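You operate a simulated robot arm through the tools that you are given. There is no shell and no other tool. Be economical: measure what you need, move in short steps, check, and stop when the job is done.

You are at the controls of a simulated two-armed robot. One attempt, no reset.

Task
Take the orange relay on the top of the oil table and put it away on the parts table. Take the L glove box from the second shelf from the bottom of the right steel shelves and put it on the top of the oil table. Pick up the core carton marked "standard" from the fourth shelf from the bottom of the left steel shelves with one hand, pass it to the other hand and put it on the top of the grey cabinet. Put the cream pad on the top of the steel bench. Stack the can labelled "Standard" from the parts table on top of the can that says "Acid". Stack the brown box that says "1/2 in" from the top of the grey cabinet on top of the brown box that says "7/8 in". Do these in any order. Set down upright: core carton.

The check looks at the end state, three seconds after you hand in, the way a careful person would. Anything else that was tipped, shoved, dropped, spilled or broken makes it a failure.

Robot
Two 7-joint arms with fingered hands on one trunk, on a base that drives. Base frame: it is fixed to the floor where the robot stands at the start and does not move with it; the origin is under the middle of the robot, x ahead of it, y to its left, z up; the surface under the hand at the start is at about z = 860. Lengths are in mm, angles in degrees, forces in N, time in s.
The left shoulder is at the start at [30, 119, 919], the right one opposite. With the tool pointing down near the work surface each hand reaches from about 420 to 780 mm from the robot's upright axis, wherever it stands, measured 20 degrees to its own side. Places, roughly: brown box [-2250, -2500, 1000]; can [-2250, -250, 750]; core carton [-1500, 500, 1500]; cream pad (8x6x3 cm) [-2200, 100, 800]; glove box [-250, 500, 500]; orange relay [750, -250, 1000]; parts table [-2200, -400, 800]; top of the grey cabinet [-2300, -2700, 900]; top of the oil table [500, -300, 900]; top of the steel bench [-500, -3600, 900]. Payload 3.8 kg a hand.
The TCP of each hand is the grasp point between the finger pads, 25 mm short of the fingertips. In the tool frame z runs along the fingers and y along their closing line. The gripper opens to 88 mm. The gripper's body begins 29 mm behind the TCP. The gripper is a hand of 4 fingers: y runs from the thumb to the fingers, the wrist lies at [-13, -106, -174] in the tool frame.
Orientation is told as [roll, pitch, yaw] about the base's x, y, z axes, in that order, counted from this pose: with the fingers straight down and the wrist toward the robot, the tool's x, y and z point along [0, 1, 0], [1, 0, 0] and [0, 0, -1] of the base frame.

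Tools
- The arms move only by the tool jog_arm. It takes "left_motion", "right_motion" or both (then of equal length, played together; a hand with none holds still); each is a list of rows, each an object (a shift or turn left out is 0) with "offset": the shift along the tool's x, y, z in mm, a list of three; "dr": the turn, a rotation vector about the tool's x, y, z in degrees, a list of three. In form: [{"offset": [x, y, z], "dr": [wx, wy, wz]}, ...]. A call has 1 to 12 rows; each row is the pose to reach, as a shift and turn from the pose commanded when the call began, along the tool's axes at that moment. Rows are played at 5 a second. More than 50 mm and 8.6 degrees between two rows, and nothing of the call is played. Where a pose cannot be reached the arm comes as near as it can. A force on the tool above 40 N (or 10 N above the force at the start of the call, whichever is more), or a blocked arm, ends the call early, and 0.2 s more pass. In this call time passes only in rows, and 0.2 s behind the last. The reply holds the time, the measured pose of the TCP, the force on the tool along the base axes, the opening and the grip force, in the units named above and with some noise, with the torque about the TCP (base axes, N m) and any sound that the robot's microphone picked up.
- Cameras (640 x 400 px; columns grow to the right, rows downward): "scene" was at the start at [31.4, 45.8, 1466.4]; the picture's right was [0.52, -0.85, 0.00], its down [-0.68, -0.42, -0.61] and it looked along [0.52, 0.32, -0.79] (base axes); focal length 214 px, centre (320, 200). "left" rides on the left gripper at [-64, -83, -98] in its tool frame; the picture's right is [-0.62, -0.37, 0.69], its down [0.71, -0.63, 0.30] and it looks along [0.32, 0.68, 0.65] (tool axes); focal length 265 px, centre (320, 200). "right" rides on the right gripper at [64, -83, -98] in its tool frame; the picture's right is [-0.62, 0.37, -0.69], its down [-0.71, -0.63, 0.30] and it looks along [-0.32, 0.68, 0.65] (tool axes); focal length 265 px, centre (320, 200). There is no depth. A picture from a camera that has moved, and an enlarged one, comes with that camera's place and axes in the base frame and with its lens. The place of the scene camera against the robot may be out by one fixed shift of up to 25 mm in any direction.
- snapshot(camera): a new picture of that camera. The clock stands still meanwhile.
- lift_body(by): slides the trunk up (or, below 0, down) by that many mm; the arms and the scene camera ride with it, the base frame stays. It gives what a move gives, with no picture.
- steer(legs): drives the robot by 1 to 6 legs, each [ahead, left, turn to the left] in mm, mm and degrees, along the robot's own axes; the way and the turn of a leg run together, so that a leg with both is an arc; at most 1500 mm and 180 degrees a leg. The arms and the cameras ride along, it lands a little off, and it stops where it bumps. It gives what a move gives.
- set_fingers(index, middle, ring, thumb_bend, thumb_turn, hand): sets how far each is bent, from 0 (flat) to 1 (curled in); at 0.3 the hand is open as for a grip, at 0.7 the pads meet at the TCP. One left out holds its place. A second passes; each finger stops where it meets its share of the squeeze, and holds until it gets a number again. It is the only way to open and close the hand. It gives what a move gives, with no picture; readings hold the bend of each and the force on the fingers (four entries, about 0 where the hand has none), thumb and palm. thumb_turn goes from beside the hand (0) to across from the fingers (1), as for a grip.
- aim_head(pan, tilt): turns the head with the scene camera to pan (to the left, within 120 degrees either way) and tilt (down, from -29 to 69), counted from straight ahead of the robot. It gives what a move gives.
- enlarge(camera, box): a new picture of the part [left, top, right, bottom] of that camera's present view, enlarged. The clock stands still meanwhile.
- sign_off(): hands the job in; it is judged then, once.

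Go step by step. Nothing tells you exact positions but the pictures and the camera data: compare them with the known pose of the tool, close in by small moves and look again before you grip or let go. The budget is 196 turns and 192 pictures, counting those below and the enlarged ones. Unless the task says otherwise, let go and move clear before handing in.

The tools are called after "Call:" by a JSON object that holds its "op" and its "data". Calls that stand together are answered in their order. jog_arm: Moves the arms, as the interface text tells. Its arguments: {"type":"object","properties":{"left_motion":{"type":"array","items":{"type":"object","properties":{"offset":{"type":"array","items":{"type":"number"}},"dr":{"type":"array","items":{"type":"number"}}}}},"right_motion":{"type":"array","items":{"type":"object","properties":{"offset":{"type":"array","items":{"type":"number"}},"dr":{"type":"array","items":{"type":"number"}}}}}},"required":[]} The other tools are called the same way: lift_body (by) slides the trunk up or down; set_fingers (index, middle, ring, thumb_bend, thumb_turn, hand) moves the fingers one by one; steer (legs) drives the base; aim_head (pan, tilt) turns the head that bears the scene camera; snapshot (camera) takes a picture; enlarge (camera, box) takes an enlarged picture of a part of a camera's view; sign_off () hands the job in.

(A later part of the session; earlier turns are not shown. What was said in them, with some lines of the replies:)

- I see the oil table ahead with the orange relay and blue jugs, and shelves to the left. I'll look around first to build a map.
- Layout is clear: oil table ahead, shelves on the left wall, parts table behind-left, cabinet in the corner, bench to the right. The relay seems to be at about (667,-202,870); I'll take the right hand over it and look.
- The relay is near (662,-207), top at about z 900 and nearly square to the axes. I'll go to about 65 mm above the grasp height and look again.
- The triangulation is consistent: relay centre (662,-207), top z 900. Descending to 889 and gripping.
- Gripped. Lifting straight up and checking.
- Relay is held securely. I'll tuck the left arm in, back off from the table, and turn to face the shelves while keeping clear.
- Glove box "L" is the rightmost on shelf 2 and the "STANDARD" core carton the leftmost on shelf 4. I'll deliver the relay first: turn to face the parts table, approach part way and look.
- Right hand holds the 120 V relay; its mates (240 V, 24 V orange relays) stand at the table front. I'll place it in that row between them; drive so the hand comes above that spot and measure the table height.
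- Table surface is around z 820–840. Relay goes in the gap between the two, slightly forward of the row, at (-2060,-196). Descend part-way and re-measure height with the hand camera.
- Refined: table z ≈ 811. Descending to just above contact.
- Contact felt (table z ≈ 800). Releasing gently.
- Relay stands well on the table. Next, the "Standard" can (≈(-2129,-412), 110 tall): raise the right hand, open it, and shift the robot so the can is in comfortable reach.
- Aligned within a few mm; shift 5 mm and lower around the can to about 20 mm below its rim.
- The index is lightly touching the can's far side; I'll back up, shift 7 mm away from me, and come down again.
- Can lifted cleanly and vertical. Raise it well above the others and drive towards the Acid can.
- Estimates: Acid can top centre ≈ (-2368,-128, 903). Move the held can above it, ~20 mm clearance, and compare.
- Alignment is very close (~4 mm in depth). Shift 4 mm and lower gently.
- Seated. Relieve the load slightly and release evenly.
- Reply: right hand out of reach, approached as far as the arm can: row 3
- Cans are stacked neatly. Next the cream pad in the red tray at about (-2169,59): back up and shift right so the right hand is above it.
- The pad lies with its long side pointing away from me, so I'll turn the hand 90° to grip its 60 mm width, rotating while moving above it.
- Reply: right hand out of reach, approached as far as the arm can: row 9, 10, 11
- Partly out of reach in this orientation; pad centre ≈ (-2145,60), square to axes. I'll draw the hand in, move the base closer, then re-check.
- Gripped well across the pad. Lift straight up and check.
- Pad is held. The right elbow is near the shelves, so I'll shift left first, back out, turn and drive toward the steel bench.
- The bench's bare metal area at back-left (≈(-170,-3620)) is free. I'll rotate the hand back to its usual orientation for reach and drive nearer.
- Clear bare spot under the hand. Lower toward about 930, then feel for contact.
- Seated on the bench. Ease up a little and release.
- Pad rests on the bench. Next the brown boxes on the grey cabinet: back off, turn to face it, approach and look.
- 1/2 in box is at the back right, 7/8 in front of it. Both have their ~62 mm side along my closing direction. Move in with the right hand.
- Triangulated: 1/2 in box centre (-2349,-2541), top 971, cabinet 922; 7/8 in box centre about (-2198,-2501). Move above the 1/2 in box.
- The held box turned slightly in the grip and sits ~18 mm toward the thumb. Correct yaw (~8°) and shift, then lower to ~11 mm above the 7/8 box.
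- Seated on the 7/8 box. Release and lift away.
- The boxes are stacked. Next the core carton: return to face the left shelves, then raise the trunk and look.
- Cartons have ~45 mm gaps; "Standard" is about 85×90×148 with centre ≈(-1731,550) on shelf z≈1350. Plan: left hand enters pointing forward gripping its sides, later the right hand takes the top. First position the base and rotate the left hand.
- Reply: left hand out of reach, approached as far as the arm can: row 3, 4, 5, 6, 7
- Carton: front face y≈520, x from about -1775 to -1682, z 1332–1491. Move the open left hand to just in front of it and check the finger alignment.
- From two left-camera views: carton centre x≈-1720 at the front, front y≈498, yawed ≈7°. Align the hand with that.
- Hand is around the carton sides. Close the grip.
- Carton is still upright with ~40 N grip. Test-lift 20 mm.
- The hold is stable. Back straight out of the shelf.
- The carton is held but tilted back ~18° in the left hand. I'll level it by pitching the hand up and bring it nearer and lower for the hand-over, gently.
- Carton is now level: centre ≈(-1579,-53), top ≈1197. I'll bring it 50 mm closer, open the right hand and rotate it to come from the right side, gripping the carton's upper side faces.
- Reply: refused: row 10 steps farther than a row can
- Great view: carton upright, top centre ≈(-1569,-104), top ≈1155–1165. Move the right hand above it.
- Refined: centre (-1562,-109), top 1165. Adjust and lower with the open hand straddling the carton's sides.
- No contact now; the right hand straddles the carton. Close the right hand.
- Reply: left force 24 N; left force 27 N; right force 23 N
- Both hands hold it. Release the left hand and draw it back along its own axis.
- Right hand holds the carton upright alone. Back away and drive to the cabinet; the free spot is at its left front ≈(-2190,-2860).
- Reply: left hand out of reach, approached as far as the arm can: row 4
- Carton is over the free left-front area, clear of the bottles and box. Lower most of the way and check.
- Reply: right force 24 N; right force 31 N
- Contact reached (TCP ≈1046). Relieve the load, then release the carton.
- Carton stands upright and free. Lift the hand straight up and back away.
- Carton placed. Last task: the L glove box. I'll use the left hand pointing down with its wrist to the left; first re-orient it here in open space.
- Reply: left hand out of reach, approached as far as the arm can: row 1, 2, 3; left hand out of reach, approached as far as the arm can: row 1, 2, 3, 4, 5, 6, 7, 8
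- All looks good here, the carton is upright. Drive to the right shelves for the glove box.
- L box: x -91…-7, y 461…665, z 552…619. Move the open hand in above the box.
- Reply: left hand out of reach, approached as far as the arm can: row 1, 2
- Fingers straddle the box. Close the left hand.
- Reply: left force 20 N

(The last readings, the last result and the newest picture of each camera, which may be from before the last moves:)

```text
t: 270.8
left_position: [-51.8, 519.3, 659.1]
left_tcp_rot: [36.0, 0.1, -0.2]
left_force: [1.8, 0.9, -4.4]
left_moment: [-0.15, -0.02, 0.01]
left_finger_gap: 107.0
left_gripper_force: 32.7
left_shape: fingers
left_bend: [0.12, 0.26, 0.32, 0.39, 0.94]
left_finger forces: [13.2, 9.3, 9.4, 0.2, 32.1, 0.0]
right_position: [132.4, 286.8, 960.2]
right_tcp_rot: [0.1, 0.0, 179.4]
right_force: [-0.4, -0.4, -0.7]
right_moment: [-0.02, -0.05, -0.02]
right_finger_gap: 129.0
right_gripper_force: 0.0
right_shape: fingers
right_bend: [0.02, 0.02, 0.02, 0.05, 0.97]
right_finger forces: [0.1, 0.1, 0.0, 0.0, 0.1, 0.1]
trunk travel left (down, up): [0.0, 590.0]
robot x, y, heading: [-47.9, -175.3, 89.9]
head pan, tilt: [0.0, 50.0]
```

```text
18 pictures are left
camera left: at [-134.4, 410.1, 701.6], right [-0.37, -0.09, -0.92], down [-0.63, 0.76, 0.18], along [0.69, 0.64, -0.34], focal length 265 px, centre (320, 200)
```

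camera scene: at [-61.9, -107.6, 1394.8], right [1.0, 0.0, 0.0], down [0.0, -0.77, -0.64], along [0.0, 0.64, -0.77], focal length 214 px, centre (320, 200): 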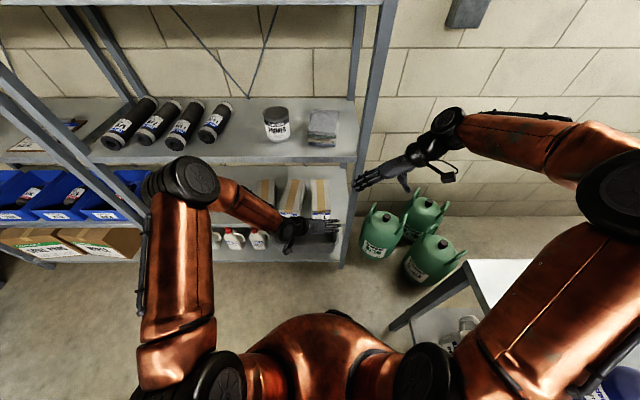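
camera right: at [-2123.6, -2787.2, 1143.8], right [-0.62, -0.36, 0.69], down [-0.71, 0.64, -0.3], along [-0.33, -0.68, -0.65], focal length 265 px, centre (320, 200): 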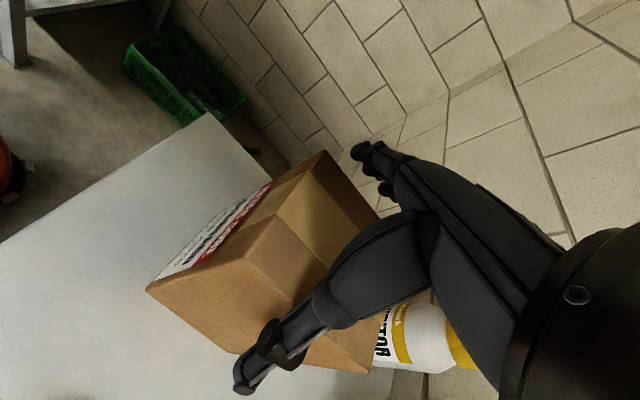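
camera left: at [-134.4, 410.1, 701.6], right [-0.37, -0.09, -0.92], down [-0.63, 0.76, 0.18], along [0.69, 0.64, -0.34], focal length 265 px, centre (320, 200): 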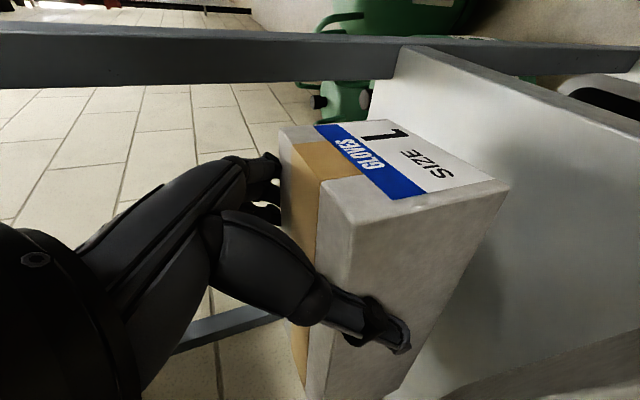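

Stable grip. Back out, raise the trunk, swing around away from the oil table, and line up with its free left strip.

Call:
{"op": "steer", "data": {"legs": [[-550, 0, 0], [0, 380, 0]]}}

Call:
{"op": "lift_body", "data": {"by": 440}}

Call:
{"op": "steer", "data": {"legs": [[0, 0, -90], [0, 740, 0]]}}

Call:
{"op": "aim_head", "data": {"pan": 0, "tilt": 50}}

Call:
{"op": "snapshot", "data": {"camera": "scene"}}

```text
t: 276.0
left_position: [-431.9, -31.0, 660.3]
left_tcp_rot: [36.1, 0.1, -0.4]
left_force: [0.3, -0.8, -2.7]
left_moment: [-0.16, -0.01, -0.02]
left_finger_gap: 107.1
left_gripper_force: 31.8
left_shape: fingers
left_bend: [0.12, 0.26, 0.32, 0.39, 0.94]
left_finger forces: [12.9, 9.3, 9.3, 0.0, 31.8, 0.0]
right_position: [-247.5, -265.9, 960.2]
right_tcp_rot: [0.1, 0.0, 179.2]
right_force: [-0.5, 0.0, 0.3]
right_moment: [-0.03, -0.02, 0.01]
right_finger_gap: 129.5
right_gripper_force: 0.1
right_shape: fingers
right_bend: [0.02, 0.02, 0.02, 0.05, 0.97]
right_finger forces: [0.0, 0.0, 0.1, 0.0, 0.1, 0.0]
trunk travel left (down, up): [0.0, 590.0]
robot x, y, heading: [-430.8, -727.3, 89.9]
head pan, tilt: [0.0, 50.0]
```

```text
refused: 440 is not a number from -400 to 400
```

```text
t: 283.8
left_position: [256.5, 29.7, 658.7]
left_tcp_rot: [36.1, 0.1, -89.6]
left_force: [-0.5, 0.2, -2.5]
left_moment: [0.0, 0.13, 0.02]
left_finger_gap: 106.4
left_gripper_force: 30.7
left_shape: fingers
left_bend: [0.12, 0.26, 0.32, 0.39, 0.94]
left_finger forces: [12.4, 9.2, 9.2, 0.1, 30.7, 0.1]
right_position: [24.5, -156.7, 959.0]
right_tcp_rot: [0.1, 0.0, 90.1]
right_force: [0.2, -0.3, 0.4]
right_moment: [0.01, 0.02, 0.0]
right_finger_gap: 129.4
right_gripper_force: 0.1
right_shape: fingers
right_bend: [0.02, 0.02, 0.02, 0.05, 0.97]
right_finger forces: [0.0, 0.0, 0.0, 0.1, 0.0, 0.1]
trunk travel left (down, up): [0.0, 590.0]
robot x, y, heading: [-435.4, 20.2, 0.7]
head pan, tilt: [0.0, 50.0]
```

```text
t: 284.4
left_position: [256.6, 30.1, 659.5]
left_tcp_rot: [35.9, 0.1, -89.5]
left_force: [-1.0, 0.5, -3.3]
left_moment: [0.02, 0.14, 0.01]
left_finger_gap: 106.4
left_gripper_force: 30.9
left_shape: fingers
left_bend: [0.12, 0.26, 0.32, 0.39, 0.94]
left_finger forces: [12.3, 9.3, 9.2, 0.0, 30.6, 0.0]
right_position: [25.1, -156.9, 960.1]
right_tcp_rot: [0.1, 0.0, 90.0]
right_force: [0.5, -0.5, 0.2]
right_moment: [0.01, -0.02, -0.03]
right_finger_gap: 129.5
right_gripper_force: 0.1
right_shape: fingers
right_bend: [0.02, 0.02, 0.02, 0.05, 0.97]
right_finger forces: [0.1, 0.0, 0.0, 0.0, 0.1, 0.0]
trunk travel left (down, up): [0.0, 590.0]
robot x, y, heading: [-436.7, 20.0, 0.6]
head pan, tilt: [0.0, 50.0]
```

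```text
17 pictures are left
camera scene: at [-391.4, 27.3, 1394.8], right [0.01, -1.0, 0.0], down [-0.77, -0.01, -0.64], along [0.64, 0.01, -0.77], focal length 214 px, centre (320, 200)
```

scene: 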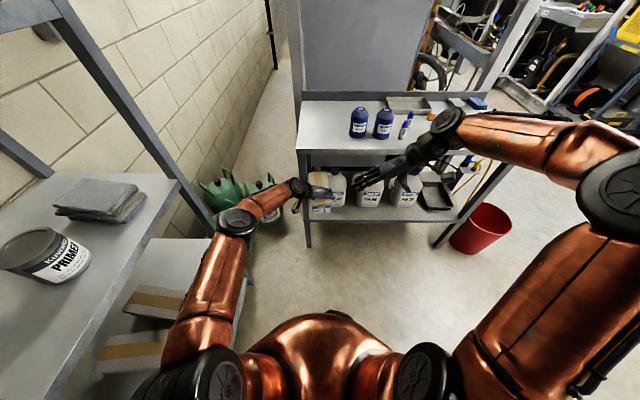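

The trunk raise was refused (limit 400), so the box is low near the table's underside; jugs appear unmoved. Back straight away first, check the jugs, then raise.

Call:
{"op": "steer", "data": {"legs": [[-250, 0, 0]]}}

Call:
{"op": "lift_body", "data": {"by": 400}}

Call:
{"op": "aim_head", "data": {"pan": 0, "tilt": 45}}

Call:
{"op": "snapshot", "data": {"camera": "scene"}}

```text
t: 286.3
left_position: [1.7, 29.8, 661.0]
left_tcp_rot: [35.9, 0.1, -89.4]
left_force: [0.0, -0.6, -2.8]
left_moment: [0.0, 0.14, 0.01]
left_finger_gap: 106.3
left_gripper_force: 30.7
left_shape: fingers
left_bend: [0.12, 0.26, 0.32, 0.39, 0.94]
left_finger forces: [12.2, 9.1, 9.2, 0.0, 30.6, 0.1]
right_position: [-230.1, -157.1, 960.3]
right_tcp_rot: [0.0, 0.0, 90.2]
right_force: [0.1, 0.3, -0.3]
right_moment: [0.01, -0.04, -0.02]
right_finger_gap: 129.3
right_gripper_force: 0.1
right_shape: fingers
right_bend: [0.02, 0.02, 0.02, 0.05, 0.97]
right_finger forces: [0.0, 0.0, 0.0, 0.0, 0.0, 0.0]
trunk travel left (down, up): [0.0, 590.0]
robot x, y, heading: [-693.1, 19.8, 0.5]
head pan, tilt: [0.0, 50.0]
```

```text
t: 290.1
left_position: [1.5, 28.9, 1057.9]
left_tcp_rot: [36.0, 0.1, -89.4]
left_force: [-0.9, -0.6, -4.1]
left_moment: [0.01, 0.14, -0.01]
left_finger_gap: 106.2
left_gripper_force: 30.1
left_shape: fingers
left_bend: [0.12, 0.26, 0.32, 0.39, 0.94]
left_finger forces: [12.1, 9.2, 9.3, 0.1, 30.3, 0.0]
right_position: [-229.8, -158.3, 1360.5]
right_tcp_rot: [0.1, 0.0, 90.2]
right_force: [0.4, -0.1, -0.1]
right_moment: [0.01, 0.01, -0.01]
right_finger_gap: 129.2
right_gripper_force: 0.0
right_shape: fingers
right_bend: [0.02, 0.02, 0.02, 0.05, 0.97]
right_finger forces: [0.0, 0.1, 0.1, 0.0, 0.0, 0.1]
trunk travel left (down, up): [-400.0, 190.0]
robot x, y, heading: [-689.3, 18.7, 0.9]
head pan, tilt: [0.0, 50.0]
```

```text
t: 290.8
left_position: [-0.3, 29.0, 1058.9]
left_tcp_rot: [36.0, 0.1, -89.5]
left_force: [0.2, -0.8, -3.4]
left_moment: [0.03, 0.15, 0.01]
left_finger_gap: 106.5
left_gripper_force: 30.3
left_shape: fingers
left_bend: [0.12, 0.26, 0.32, 0.39, 0.94]
left_finger forces: [12.1, 9.2, 9.3, 0.0, 30.3, 0.1]
right_position: [-229.6, -159.0, 1359.9]
right_tcp_rot: [0.0, 0.0, 90.1]
right_force: [-0.5, 0.0, -1.0]
right_moment: [0.01, 0.01, 0.05]
right_finger_gap: 129.2
right_gripper_force: 0.1
right_shape: fingers
right_bend: [0.02, 0.02, 0.02, 0.05, 0.97]
right_finger forces: [0.0, 0.0, 0.0, 0.1, 0.0, 0.1]
trunk travel left (down, up): [-400.0, 190.0]
robot x, y, heading: [-690.7, 17.6, 0.7]
head pan, tilt: [0.0, 45.0]
```

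```text
16 pictures are left
camera scene: at [-641.7, 24.6, 1801.7], right [0.01, -1.0, 0.0], down [-0.71, -0.01, -0.71], along [0.71, 0.01, -0.71], focal length 214 px, centre (320, 200)
```

scene: 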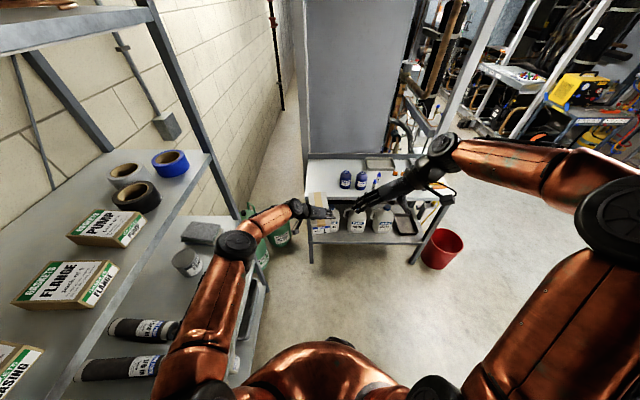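

Call:
{"op": "steer", "data": {"legs": [[455, 0, -0.7]]}}

Call:
{"op": "snapshot", "data": {"camera": "left"}}

Call:
{"op": "enlarge", "data": {"camera": "scene", "box": [240, 120, 440, 260]}}

```text
t: 293.5
left_position: [458.6, 22.5, 1059.2]
left_tcp_rot: [35.9, 0.1, -90.2]
left_force: [0.2, 0.1, -3.5]
left_moment: [0.0, 0.18, 0.01]
left_finger_gap: 106.0
left_gripper_force: 30.1
left_shape: fingers
left_bend: [0.12, 0.26, 0.32, 0.39, 0.94]
left_finger forces: [12.0, 9.3, 9.3, 0.1, 30.2, 0.0]
right_position: [224.6, -161.7, 1359.0]
right_tcp_rot: [0.0, -0.1, 89.7]
right_force: [0.2, 0.1, -1.0]
right_moment: [0.02, -0.02, -0.01]
right_finger_gap: 128.9
right_gripper_force: 0.1
right_shape: fingers
right_bend: [0.02, 0.02, 0.02, 0.05, 0.97]
right_finger forces: [0.0, 0.0, 0.0, 0.1, 0.0, 0.0]
trunk travel left (down, up): [-400.0, 190.0]
robot x, y, heading: [-233.3, 19.1, 0.1]
head pan, tilt: [0.0, 45.0]
```

```text
15 pictures are left
camera left: at [349.1, 105.9, 1101.5], right [-0.09, 0.37, -0.92], down [0.76, 0.63, 0.18], along [0.64, -0.69, -0.34], focal length 265 px, centre (320, 200)
```

left: 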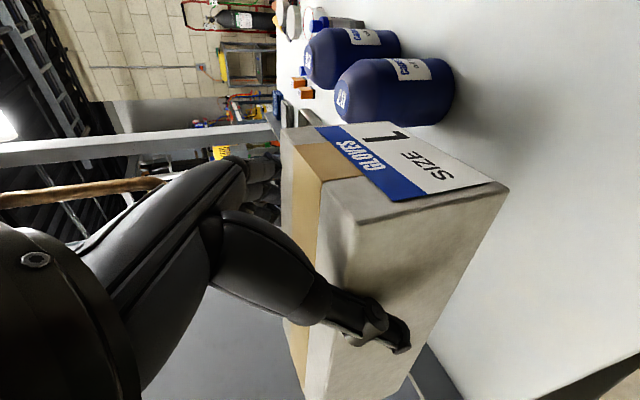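

```text
2.86 times, centred on (340, 190) of scene
camera zoom: at [-185.3, 26.5, 1801.7], right [0.0, -1.0, 0.0], down [-0.71, 0.0, -0.71], along [0.71, 0.0, -0.71], focal length 613 px, centre (263, 229)
```

zoom: 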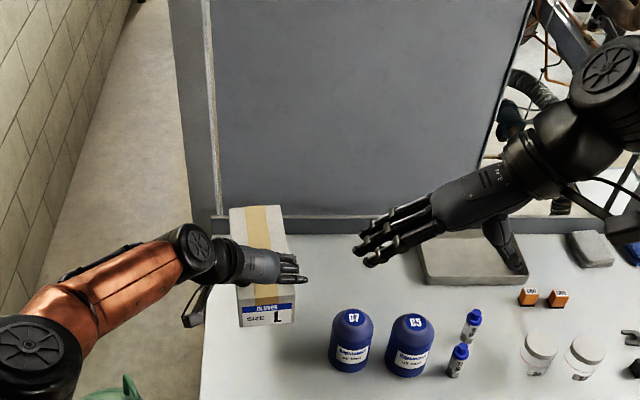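

Over the free strip, ~25 mm from the jug; shift 12 mm left and lower to just above the table.

Call:
{"op": "jog_arm", "data": {"left_motion": [{"offset": [0, -12, 0]}, {"offset": [-24, -12, 33]}, {"offset": [-47, -12, 65]}, {"offset": [-67, -12, 92]}]}}

Call:
{"op": "enlarge", "data": {"camera": "scene", "box": [260, 150, 380, 260]}}

Call:
{"op": "snapshot", "data": {"camera": "left"}}

```text
t: 294.5
left_position: [446.0, 37.1, 974.9]
left_tcp_rot: [36.1, 0.0, -90.2]
left_force: [0.3, 0.3, -3.5]
left_moment: [0.03, 0.17, 0.01]
left_finger_gap: 105.8
left_gripper_force: 30.9
left_shape: fingers
left_bend: [0.13, 0.26, 0.32, 0.39, 0.93]
left_finger forces: [11.8, 9.4, 9.7, 0.0, 30.1, 0.1]
left hand out of reach, approached as far as the arm can: row 3, 4
right_position: [223.6, -160.5, 1360.3]
right_tcp_rot: [0.0, 0.0, 89.6]
right_force: [0.3, -0.7, 0.5]
right_moment: [-0.03, 0.02, 0.01]
right_finger_gap: 129.1
right_gripper_force: 0.1
right_shape: fingers
right_bend: [0.02, 0.02, 0.02, 0.05, 0.97]
right_finger forces: [0.0, 0.0, 0.0, 0.0, 0.0, 0.0]
trunk travel left (down, up): [-400.0, 190.0]
robot x, y, heading: [-235.6, 23.5, -0.2]
head pan, tilt: [0.0, 45.0]
```

```text
3.64 times, centred on (320, 205) of scene
camera zoom: at [-186.0, 27.3, 1801.8], right [0.0, -1.0, 0.0], down [-0.71, 0.0, -0.71], along [0.71, 0.0, -0.71], focal length 780 px, centre (320, 182)
```

zoom: 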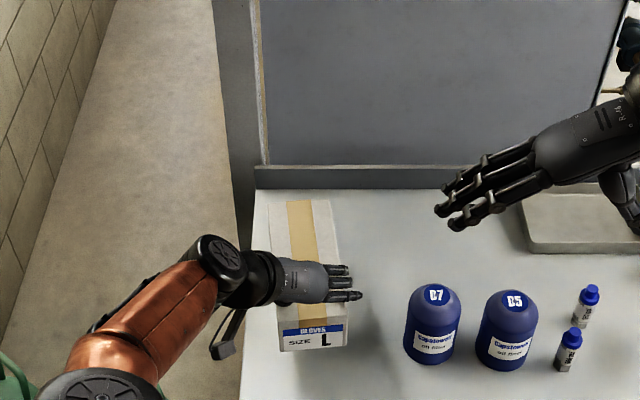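

```text
12 pictures are left
camera left: at [337.5, 121.8, 1017.0], right [-0.09, 0.37, -0.92], down [0.76, 0.63, 0.18], along [0.65, -0.69, -0.34], focal length 265 px, centre (320, 200)
```

left: 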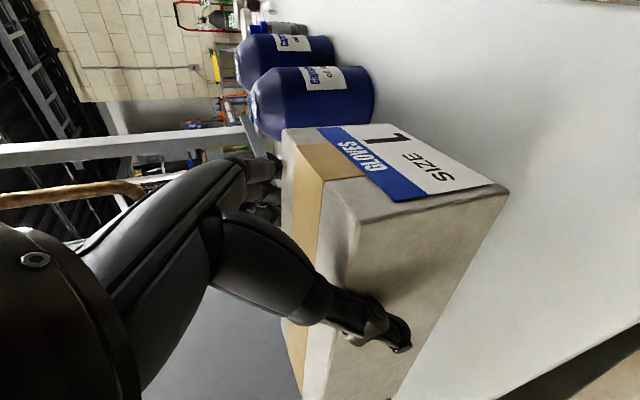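

Near the arm's limit, so I'll lower with the trunk instead.

Call:
{"op": "lift_body", "data": {"by": -42}}

Call:
{"op": "snapshot", "data": {"camera": "left"}}

```text
t: 295.4
left_position: [446.5, 37.7, 933.6]
left_tcp_rot: [36.2, 0.1, -90.2]
left_force: [-0.6, 0.1, -2.7]
left_moment: [0.01, 0.13, -0.01]
left_finger_gap: 105.4
left_gripper_force: 30.0
left_shape: fingers
left_bend: [0.13, 0.26, 0.32, 0.39, 0.93]
left_finger forces: [11.9, 9.4, 9.7, 0.0, 30.0, 0.0]
right_position: [224.3, -160.7, 1318.3]
right_tcp_rot: [0.1, -0.1, 89.4]
right_force: [-0.5, 0.7, 0.6]
right_moment: [0.0, 0.01, 0.02]
right_finger_gap: 129.3
right_gripper_force: 0.1
right_shape: fingers
right_bend: [0.02, 0.02, 0.02, 0.05, 0.97]
right_finger forces: [0.0, 0.1, 0.0, 0.1, 0.1, 0.0]
trunk travel left (down, up): [-358.0, 232.0]
robot x, y, heading: [-233.7, 17.3, -0.1]
head pan, tilt: [0.0, 45.0]
```

```text
11 pictures are left
camera left: at [337.7, 121.2, 975.4], right [-0.09, 0.37, -0.92], down [0.76, 0.63, 0.18], along [0.64, -0.69, -0.34], focal length 265 px, centre (320, 200)
```

left: 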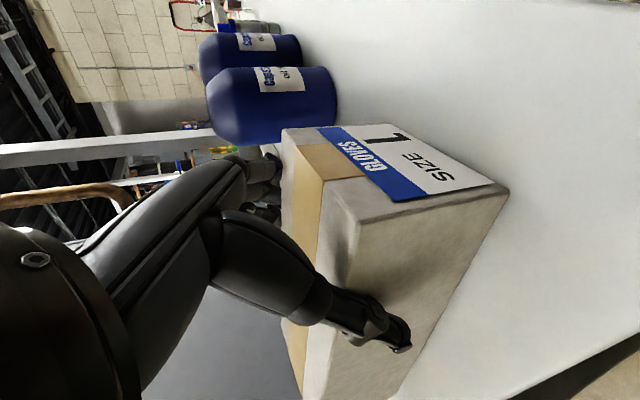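

Call:
{"op": "lift_body", "data": {"by": -8}}

Call:
{"op": "lift_body", "data": {"by": -5}}

Call:
{"op": "lift_body", "data": {"by": -4}}

```text
t: 295.9
left_position: [448.5, 38.5, 927.5]
left_tcp_rot: [36.2, 0.0, -90.1]
left_force: [1.5, 0.4, 16.4]
left_moment: [-0.11, 0.38, 0.03]
left_finger_gap: 106.2
left_gripper_force: 37.3
left_shape: fingers
left_bend: [0.12, 0.25, 0.32, 0.39, 0.95]
left_finger forces: [16.6, 10.5, 11.3, 0.1, 35.8, 0.0]
right_position: [222.7, -161.3, 1310.6]
right_tcp_rot: [-0.1, -0.1, 89.5]
right_force: [-0.3, 0.0, 0.1]
right_moment: [0.01, 0.06, 0.01]
right_finger_gap: 129.2
right_gripper_force: 0.0
right_shape: fingers
right_bend: [0.02, 0.02, 0.02, 0.05, 0.97]
right_finger forces: [0.0, 0.0, 0.1, 0.0, 0.0, 0.1]
trunk travel left (down, up): [-350.0, 240.0]
robot x, y, heading: [-233.4, 19.5, 0.2]
head pan, tilt: [0.0, 45.0]
```

```text
t: 296.5
left_position: [446.1, 37.3, 926.2]
left_tcp_rot: [36.5, -0.1, -89.9]
left_force: [1.4, 0.7, 38.0]
left_moment: [-0.44, 0.38, 0.22]
left_finger_gap: 107.1
left_gripper_force: 40.3
left_shape: fingers
left_bend: [0.11, 0.26, 0.31, 0.4, 0.97]
left_finger forces: [20.5, 11.0, 10.9, 0.1, 37.8, 0.0]
right_position: [219.9, -160.9, 1306.3]
right_tcp_rot: [-0.2, 0.0, 89.5]
right_force: [0.0, -1.3, 0.3]
right_moment: [-0.03, 0.01, -0.01]
right_finger_gap: 129.3
right_gripper_force: 0.2
right_shape: fingers
right_bend: [0.02, 0.02, 0.02, 0.05, 0.97]
right_finger forces: [0.0, 0.0, 0.1, 0.0, 0.0, 0.0]
trunk travel left (down, up): [-345.0, 245.0]
robot x, y, heading: [-238.3, 18.9, -0.1]
head pan, tilt: [0.0, 45.0]
```

```text
t: 296.9
left_position: [448.6, 38.3, 927.6]
left_tcp_rot: [36.7, -0.4, -90.0]
left_force: [-11.6, 1.4, 28.6]
left_moment: [-0.07, 0.38, -0.01]
left_finger_gap: 107.0
left_gripper_force: 37.0
left_shape: fingers
left_bend: [0.11, 0.26, 0.31, 0.4, 0.96]
left_finger forces: [17.5, 9.6, 9.8, 0.0, 37.2, 0.1]
right_position: [219.8, -160.8, 1303.7]
right_tcp_rot: [-0.1, 0.0, 89.5]
right_force: [0.8, 0.5, 0.8]
right_moment: [-0.03, 0.0, -0.03]
right_finger_gap: 129.2
right_gripper_force: 0.0
right_shape: fingers
right_bend: [0.02, 0.02, 0.02, 0.05, 0.97]
right_finger forces: [0.0, 0.0, 0.1, 0.0, 0.1, 0.0]
trunk travel left (down, up): [-342.0, 248.0]
robot x, y, heading: [-233.4, 18.4, 0.1]
head pan, tilt: [0.0, 45.0]
stopped: the force on the tool passed its limit at 50 N (the readings are from after the stop); the commanded pose is now the measured one
```

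Contact. Ease up slightly and inspect before releasing.

Call:
{"op": "lift_body", "data": {"by": 4}}

Call:
{"op": "snapshot", "data": {"camera": "left"}}

Call:
{"op": "enlarge", "data": {"camera": "scene", "box": [270, 150, 370, 250]}}

```text
t: 297.4
left_position: [449.5, 38.7, 928.6]
left_tcp_rot: [36.7, -0.1, -90.1]
left_force: [-1.7, -0.3, 17.4]
left_moment: [-0.12, 0.34, 0.0]
left_finger_gap: 106.9
left_gripper_force: 34.8
left_shape: fingers
left_bend: [0.11, 0.26, 0.31, 0.41, 0.96]
left_finger forces: [15.9, 10.3, 10.2, 0.0, 32.4, 0.0]
right_position: [221.3, -162.1, 1306.2]
right_tcp_rot: [-0.1, -0.1, 89.5]
right_force: [-0.3, -0.1, -0.3]
right_moment: [0.0, -0.02, 0.0]
right_finger_gap: 129.1
right_gripper_force: 0.1
right_shape: fingers
right_bend: [0.02, 0.02, 0.02, 0.05, 0.97]
right_finger forces: [0.1, 0.1, 0.0, 0.0, 0.1, 0.0]
trunk travel left (down, up): [-346.0, 244.0]
robot x, y, heading: [-237.8, 18.7, -0.3]
head pan, tilt: [0.0, 45.0]
```

```text
10 pictures are left
camera left: at [338.9, 121.3, 968.5], right [-0.09, 0.37, -0.93], down [0.75, 0.63, 0.18], along [0.65, -0.68, -0.33], focal length 265 px, centre (320, 200)
```

left: 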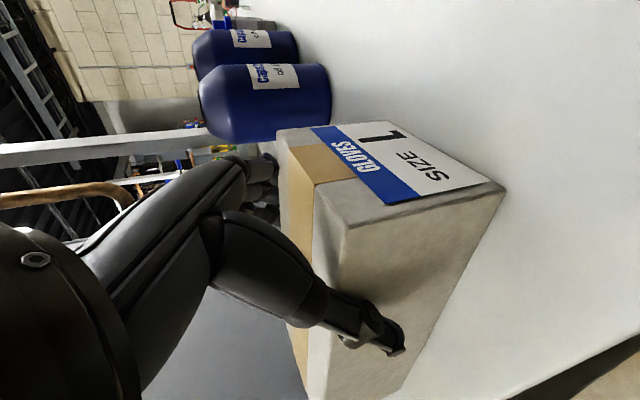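

```text
4.00 times, centred on (320, 200) of scene
camera zoom: at [-189.1, 26.4, 1747.9], right [0.0, -1.0, 0.0], down [-0.71, 0.0, -0.71], along [0.71, 0.0, -0.71], focal length 858 px, centre (320, 200)
```

zoom: 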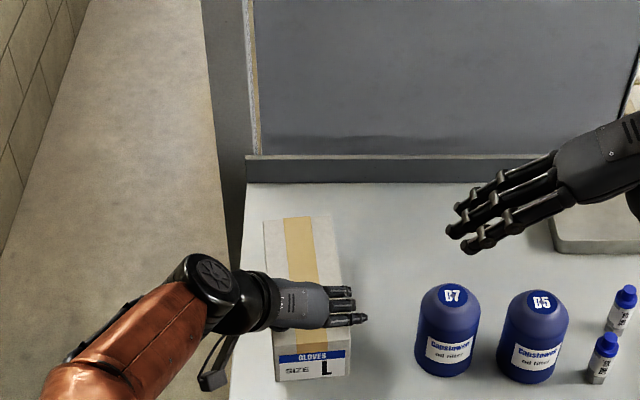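

Call:
{"op": "set_fingers", "data": {"hand": "left", "index": 0.08, "middle": 0.2, "ring": 0.24, "thumb_bend": 0.33}}

Call:
{"op": "set_fingers", "data": {"hand": "left", "index": 0.02, "middle": 0.05, "ring": 0.05, "thumb_bend": 0.05}}

Call:
{"op": "snapshot", "data": {"camera": "left"}}

```text
t: 298.4
left_position: [449.8, 39.0, 926.4]
left_tcp_rot: [36.5, -0.1, -90.0]
left_force: [0.2, 4.3, 8.5]
left_moment: [-0.12, 0.12, 0.15]
left_finger_gap: 114.5
left_gripper_force: 5.6
left_shape: fingers
left_bend: [0.07, 0.2, 0.24, 0.31, 0.98]
left_finger forces: [4.4, 0.0, 0.2, 0.0, 7.3, 0.0]
right_position: [222.5, -162.2, 1306.7]
right_tcp_rot: [0.0, 0.0, 89.5]
right_force: [0.3, 0.1, -0.1]
right_moment: [0.01, 0.01, -0.03]
right_finger_gap: 129.2
right_gripper_force: 0.0
right_shape: fingers
right_bend: [0.02, 0.02, 0.02, 0.05, 0.97]
right_finger forces: [0.1, 0.1, 0.0, 0.0, 0.0, 0.0]
trunk travel left (down, up): [-346.0, 244.0]
robot x, y, heading: [-235.4, 18.8, -0.1]
head pan, tilt: [0.0, 45.0]
```

```text
t: 299.4
left_position: [449.8, 39.0, 925.6]
left_tcp_rot: [36.4, -0.1, -90.0]
left_force: [0.1, -0.2, -0.2]
left_moment: [0.0, -0.02, -0.02]
left_finger_gap: 129.2
left_gripper_force: 0.1
left_shape: fingers
left_bend: [0.02, 0.05, 0.05, 0.05, 0.98]
left_finger forces: [0.1, 0.0, 0.0, 0.0, 0.0, 0.0]
right_position: [223.9, -162.2, 1306.1]
right_tcp_rot: [0.0, -0.1, 89.5]
right_force: [-0.2, -0.3, -0.6]
right_moment: [0.03, -0.06, 0.0]
right_finger_gap: 129.3
right_gripper_force: 0.0
right_shape: fingers
right_bend: [0.02, 0.02, 0.02, 0.05, 0.97]
right_finger forces: [0.0, 0.0, 0.0, 0.1, 0.1, 0.1]
trunk travel left (down, up): [-346.0, 244.0]
robot x, y, heading: [-238.2, 19.5, 0.3]
head pan, tilt: [0.0, 45.0]
```

```text
8 pictures are left
camera left: at [340.3, 121.6, 967.2], right [-0.09, 0.37, -0.93], down [0.76, 0.63, 0.18], along [0.65, -0.68, -0.33], focal length 265 px, centre (320, 200)
```

left: 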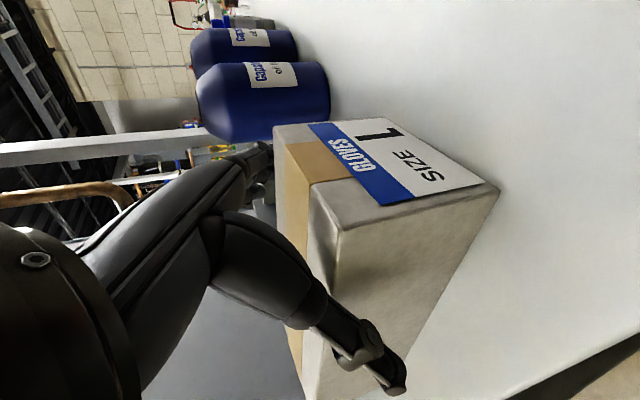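

Box rests on the table and the hand is free. Raise the trunk straight up, then back away and check.

Call:
{"op": "lift_body", "data": {"by": 160}}

Call:
{"op": "steer", "data": {"legs": [[-350, 0, 0]]}}

Call:
{"op": "snapshot", "data": {"camera": "scene"}}

```text
t: 301.3
left_position: [450.0, 37.0, 1086.2]
left_tcp_rot: [36.3, -0.1, -90.0]
left_force: [1.2, -0.6, -0.6]
left_moment: [0.0, 0.0, -0.01]
left_finger_gap: 129.2
left_gripper_force: 0.0
left_shape: fingers
left_bend: [0.02, 0.05, 0.05, 0.05, 0.98]
left_finger forces: [0.0, 0.0, 0.0, 0.1, 0.0, 0.0]
right_position: [223.9, -162.3, 1465.9]
right_tcp_rot: [0.1, 0.0, 89.5]
right_force: [-1.0, -0.2, 0.4]
right_moment: [-0.01, 0.01, 0.01]
right_finger_gap: 129.1
right_gripper_force: 0.0
right_shape: fingers
right_bend: [0.02, 0.02, 0.02, 0.05, 0.97]
right_finger forces: [0.1, 0.0, 0.0, 0.1, 0.0, 0.0]
trunk travel left (down, up): [-506.0, 84.0]
robot x, y, heading: [-241.5, 20.9, 0.0]
head pan, tilt: [0.0, 45.0]
```

```text
t: 303.6
left_position: [96.0, 36.0, 1085.2]
left_tcp_rot: [36.4, -0.1, -90.2]
left_force: [-0.1, 1.2, -1.2]
left_moment: [-0.02, 0.01, 0.0]
left_finger_gap: 129.3
left_gripper_force: 0.0
left_shape: fingers
left_bend: [0.02, 0.05, 0.05, 0.05, 0.98]
left_finger forces: [0.0, 0.0, 0.1, 0.0, 0.1, 0.0]
right_position: [-131.3, -162.8, 1464.8]
right_tcp_rot: [0.1, -0.1, 89.3]
right_force: [0.4, 1.0, -0.5]
right_moment: [0.04, 0.01, 0.02]
right_finger_gap: 129.2
right_gripper_force: 0.1
right_shape: fingers
right_bend: [0.02, 0.02, 0.02, 0.05, 0.97]
right_finger forces: [0.0, 0.0, 0.0, 0.0, 0.1, 0.0]
trunk travel left (down, up): [-506.0, 84.0]
robot x, y, heading: [-589.2, 21.0, -0.2]
head pan, tilt: [0.0, 45.0]
```

```text
7 pictures are left
camera scene: at [-539.8, 27.2, 1907.8], right [0.0, -1.0, 0.0], down [-0.71, 0.0, -0.71], along [0.71, 0.0, -0.71], focal length 214 px, centre (320, 200)
```

scene: 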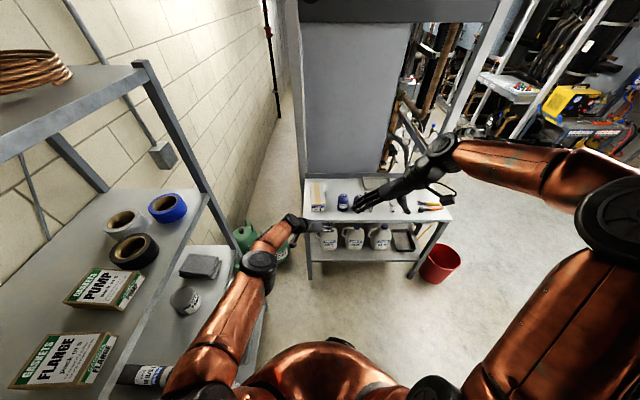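

Call:
{"op": "enlarge", "data": {"camera": "scene", "box": [290, 160, 470, 290]}}

```text
3.08 times, centred on (380, 225) of scene
camera zoom: at [-539.8, 27.2, 1907.8], right [0.0, -1.0, 0.0], down [-0.71, 0.0, -0.71], along [0.71, 0.0, -0.71], focal length 660 px, centre (135, 123)
```

zoom: 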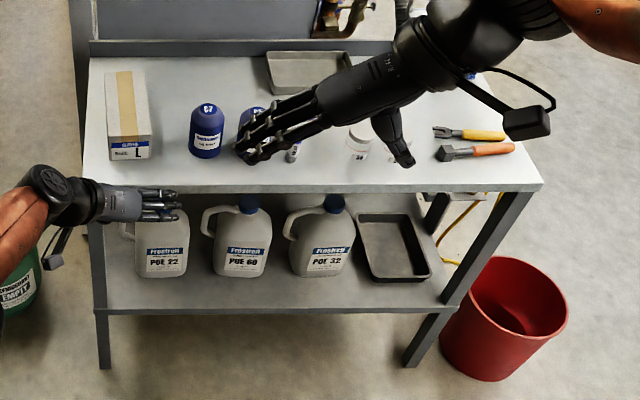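

The L glove box lies flat on the oil table, the jugs below are standing where they were, and both hands are empty and clear. Handing in.

Call:
{"op": "sign_off", "data": {}}

```text
The job is handed in.
```

All six jobs are done and handed in:
- **Orange relay:** on the parts table.
- **L glove box:** on the oil table.
- **"Standard" core carton:** passed from the left hand to the right and set upright on the grey cabinet.
- **Cream pad:** on the steel bench.
- **"Standard" can:** stacked on the Acid can.
- **"1/2 in" box:** stacked on the "7/8 in" box.

While I was carrying the glove box, a trunk raise was refused, so the box passed low by the oil table's lower shelf. The jugs there looked unmoved afterwards.
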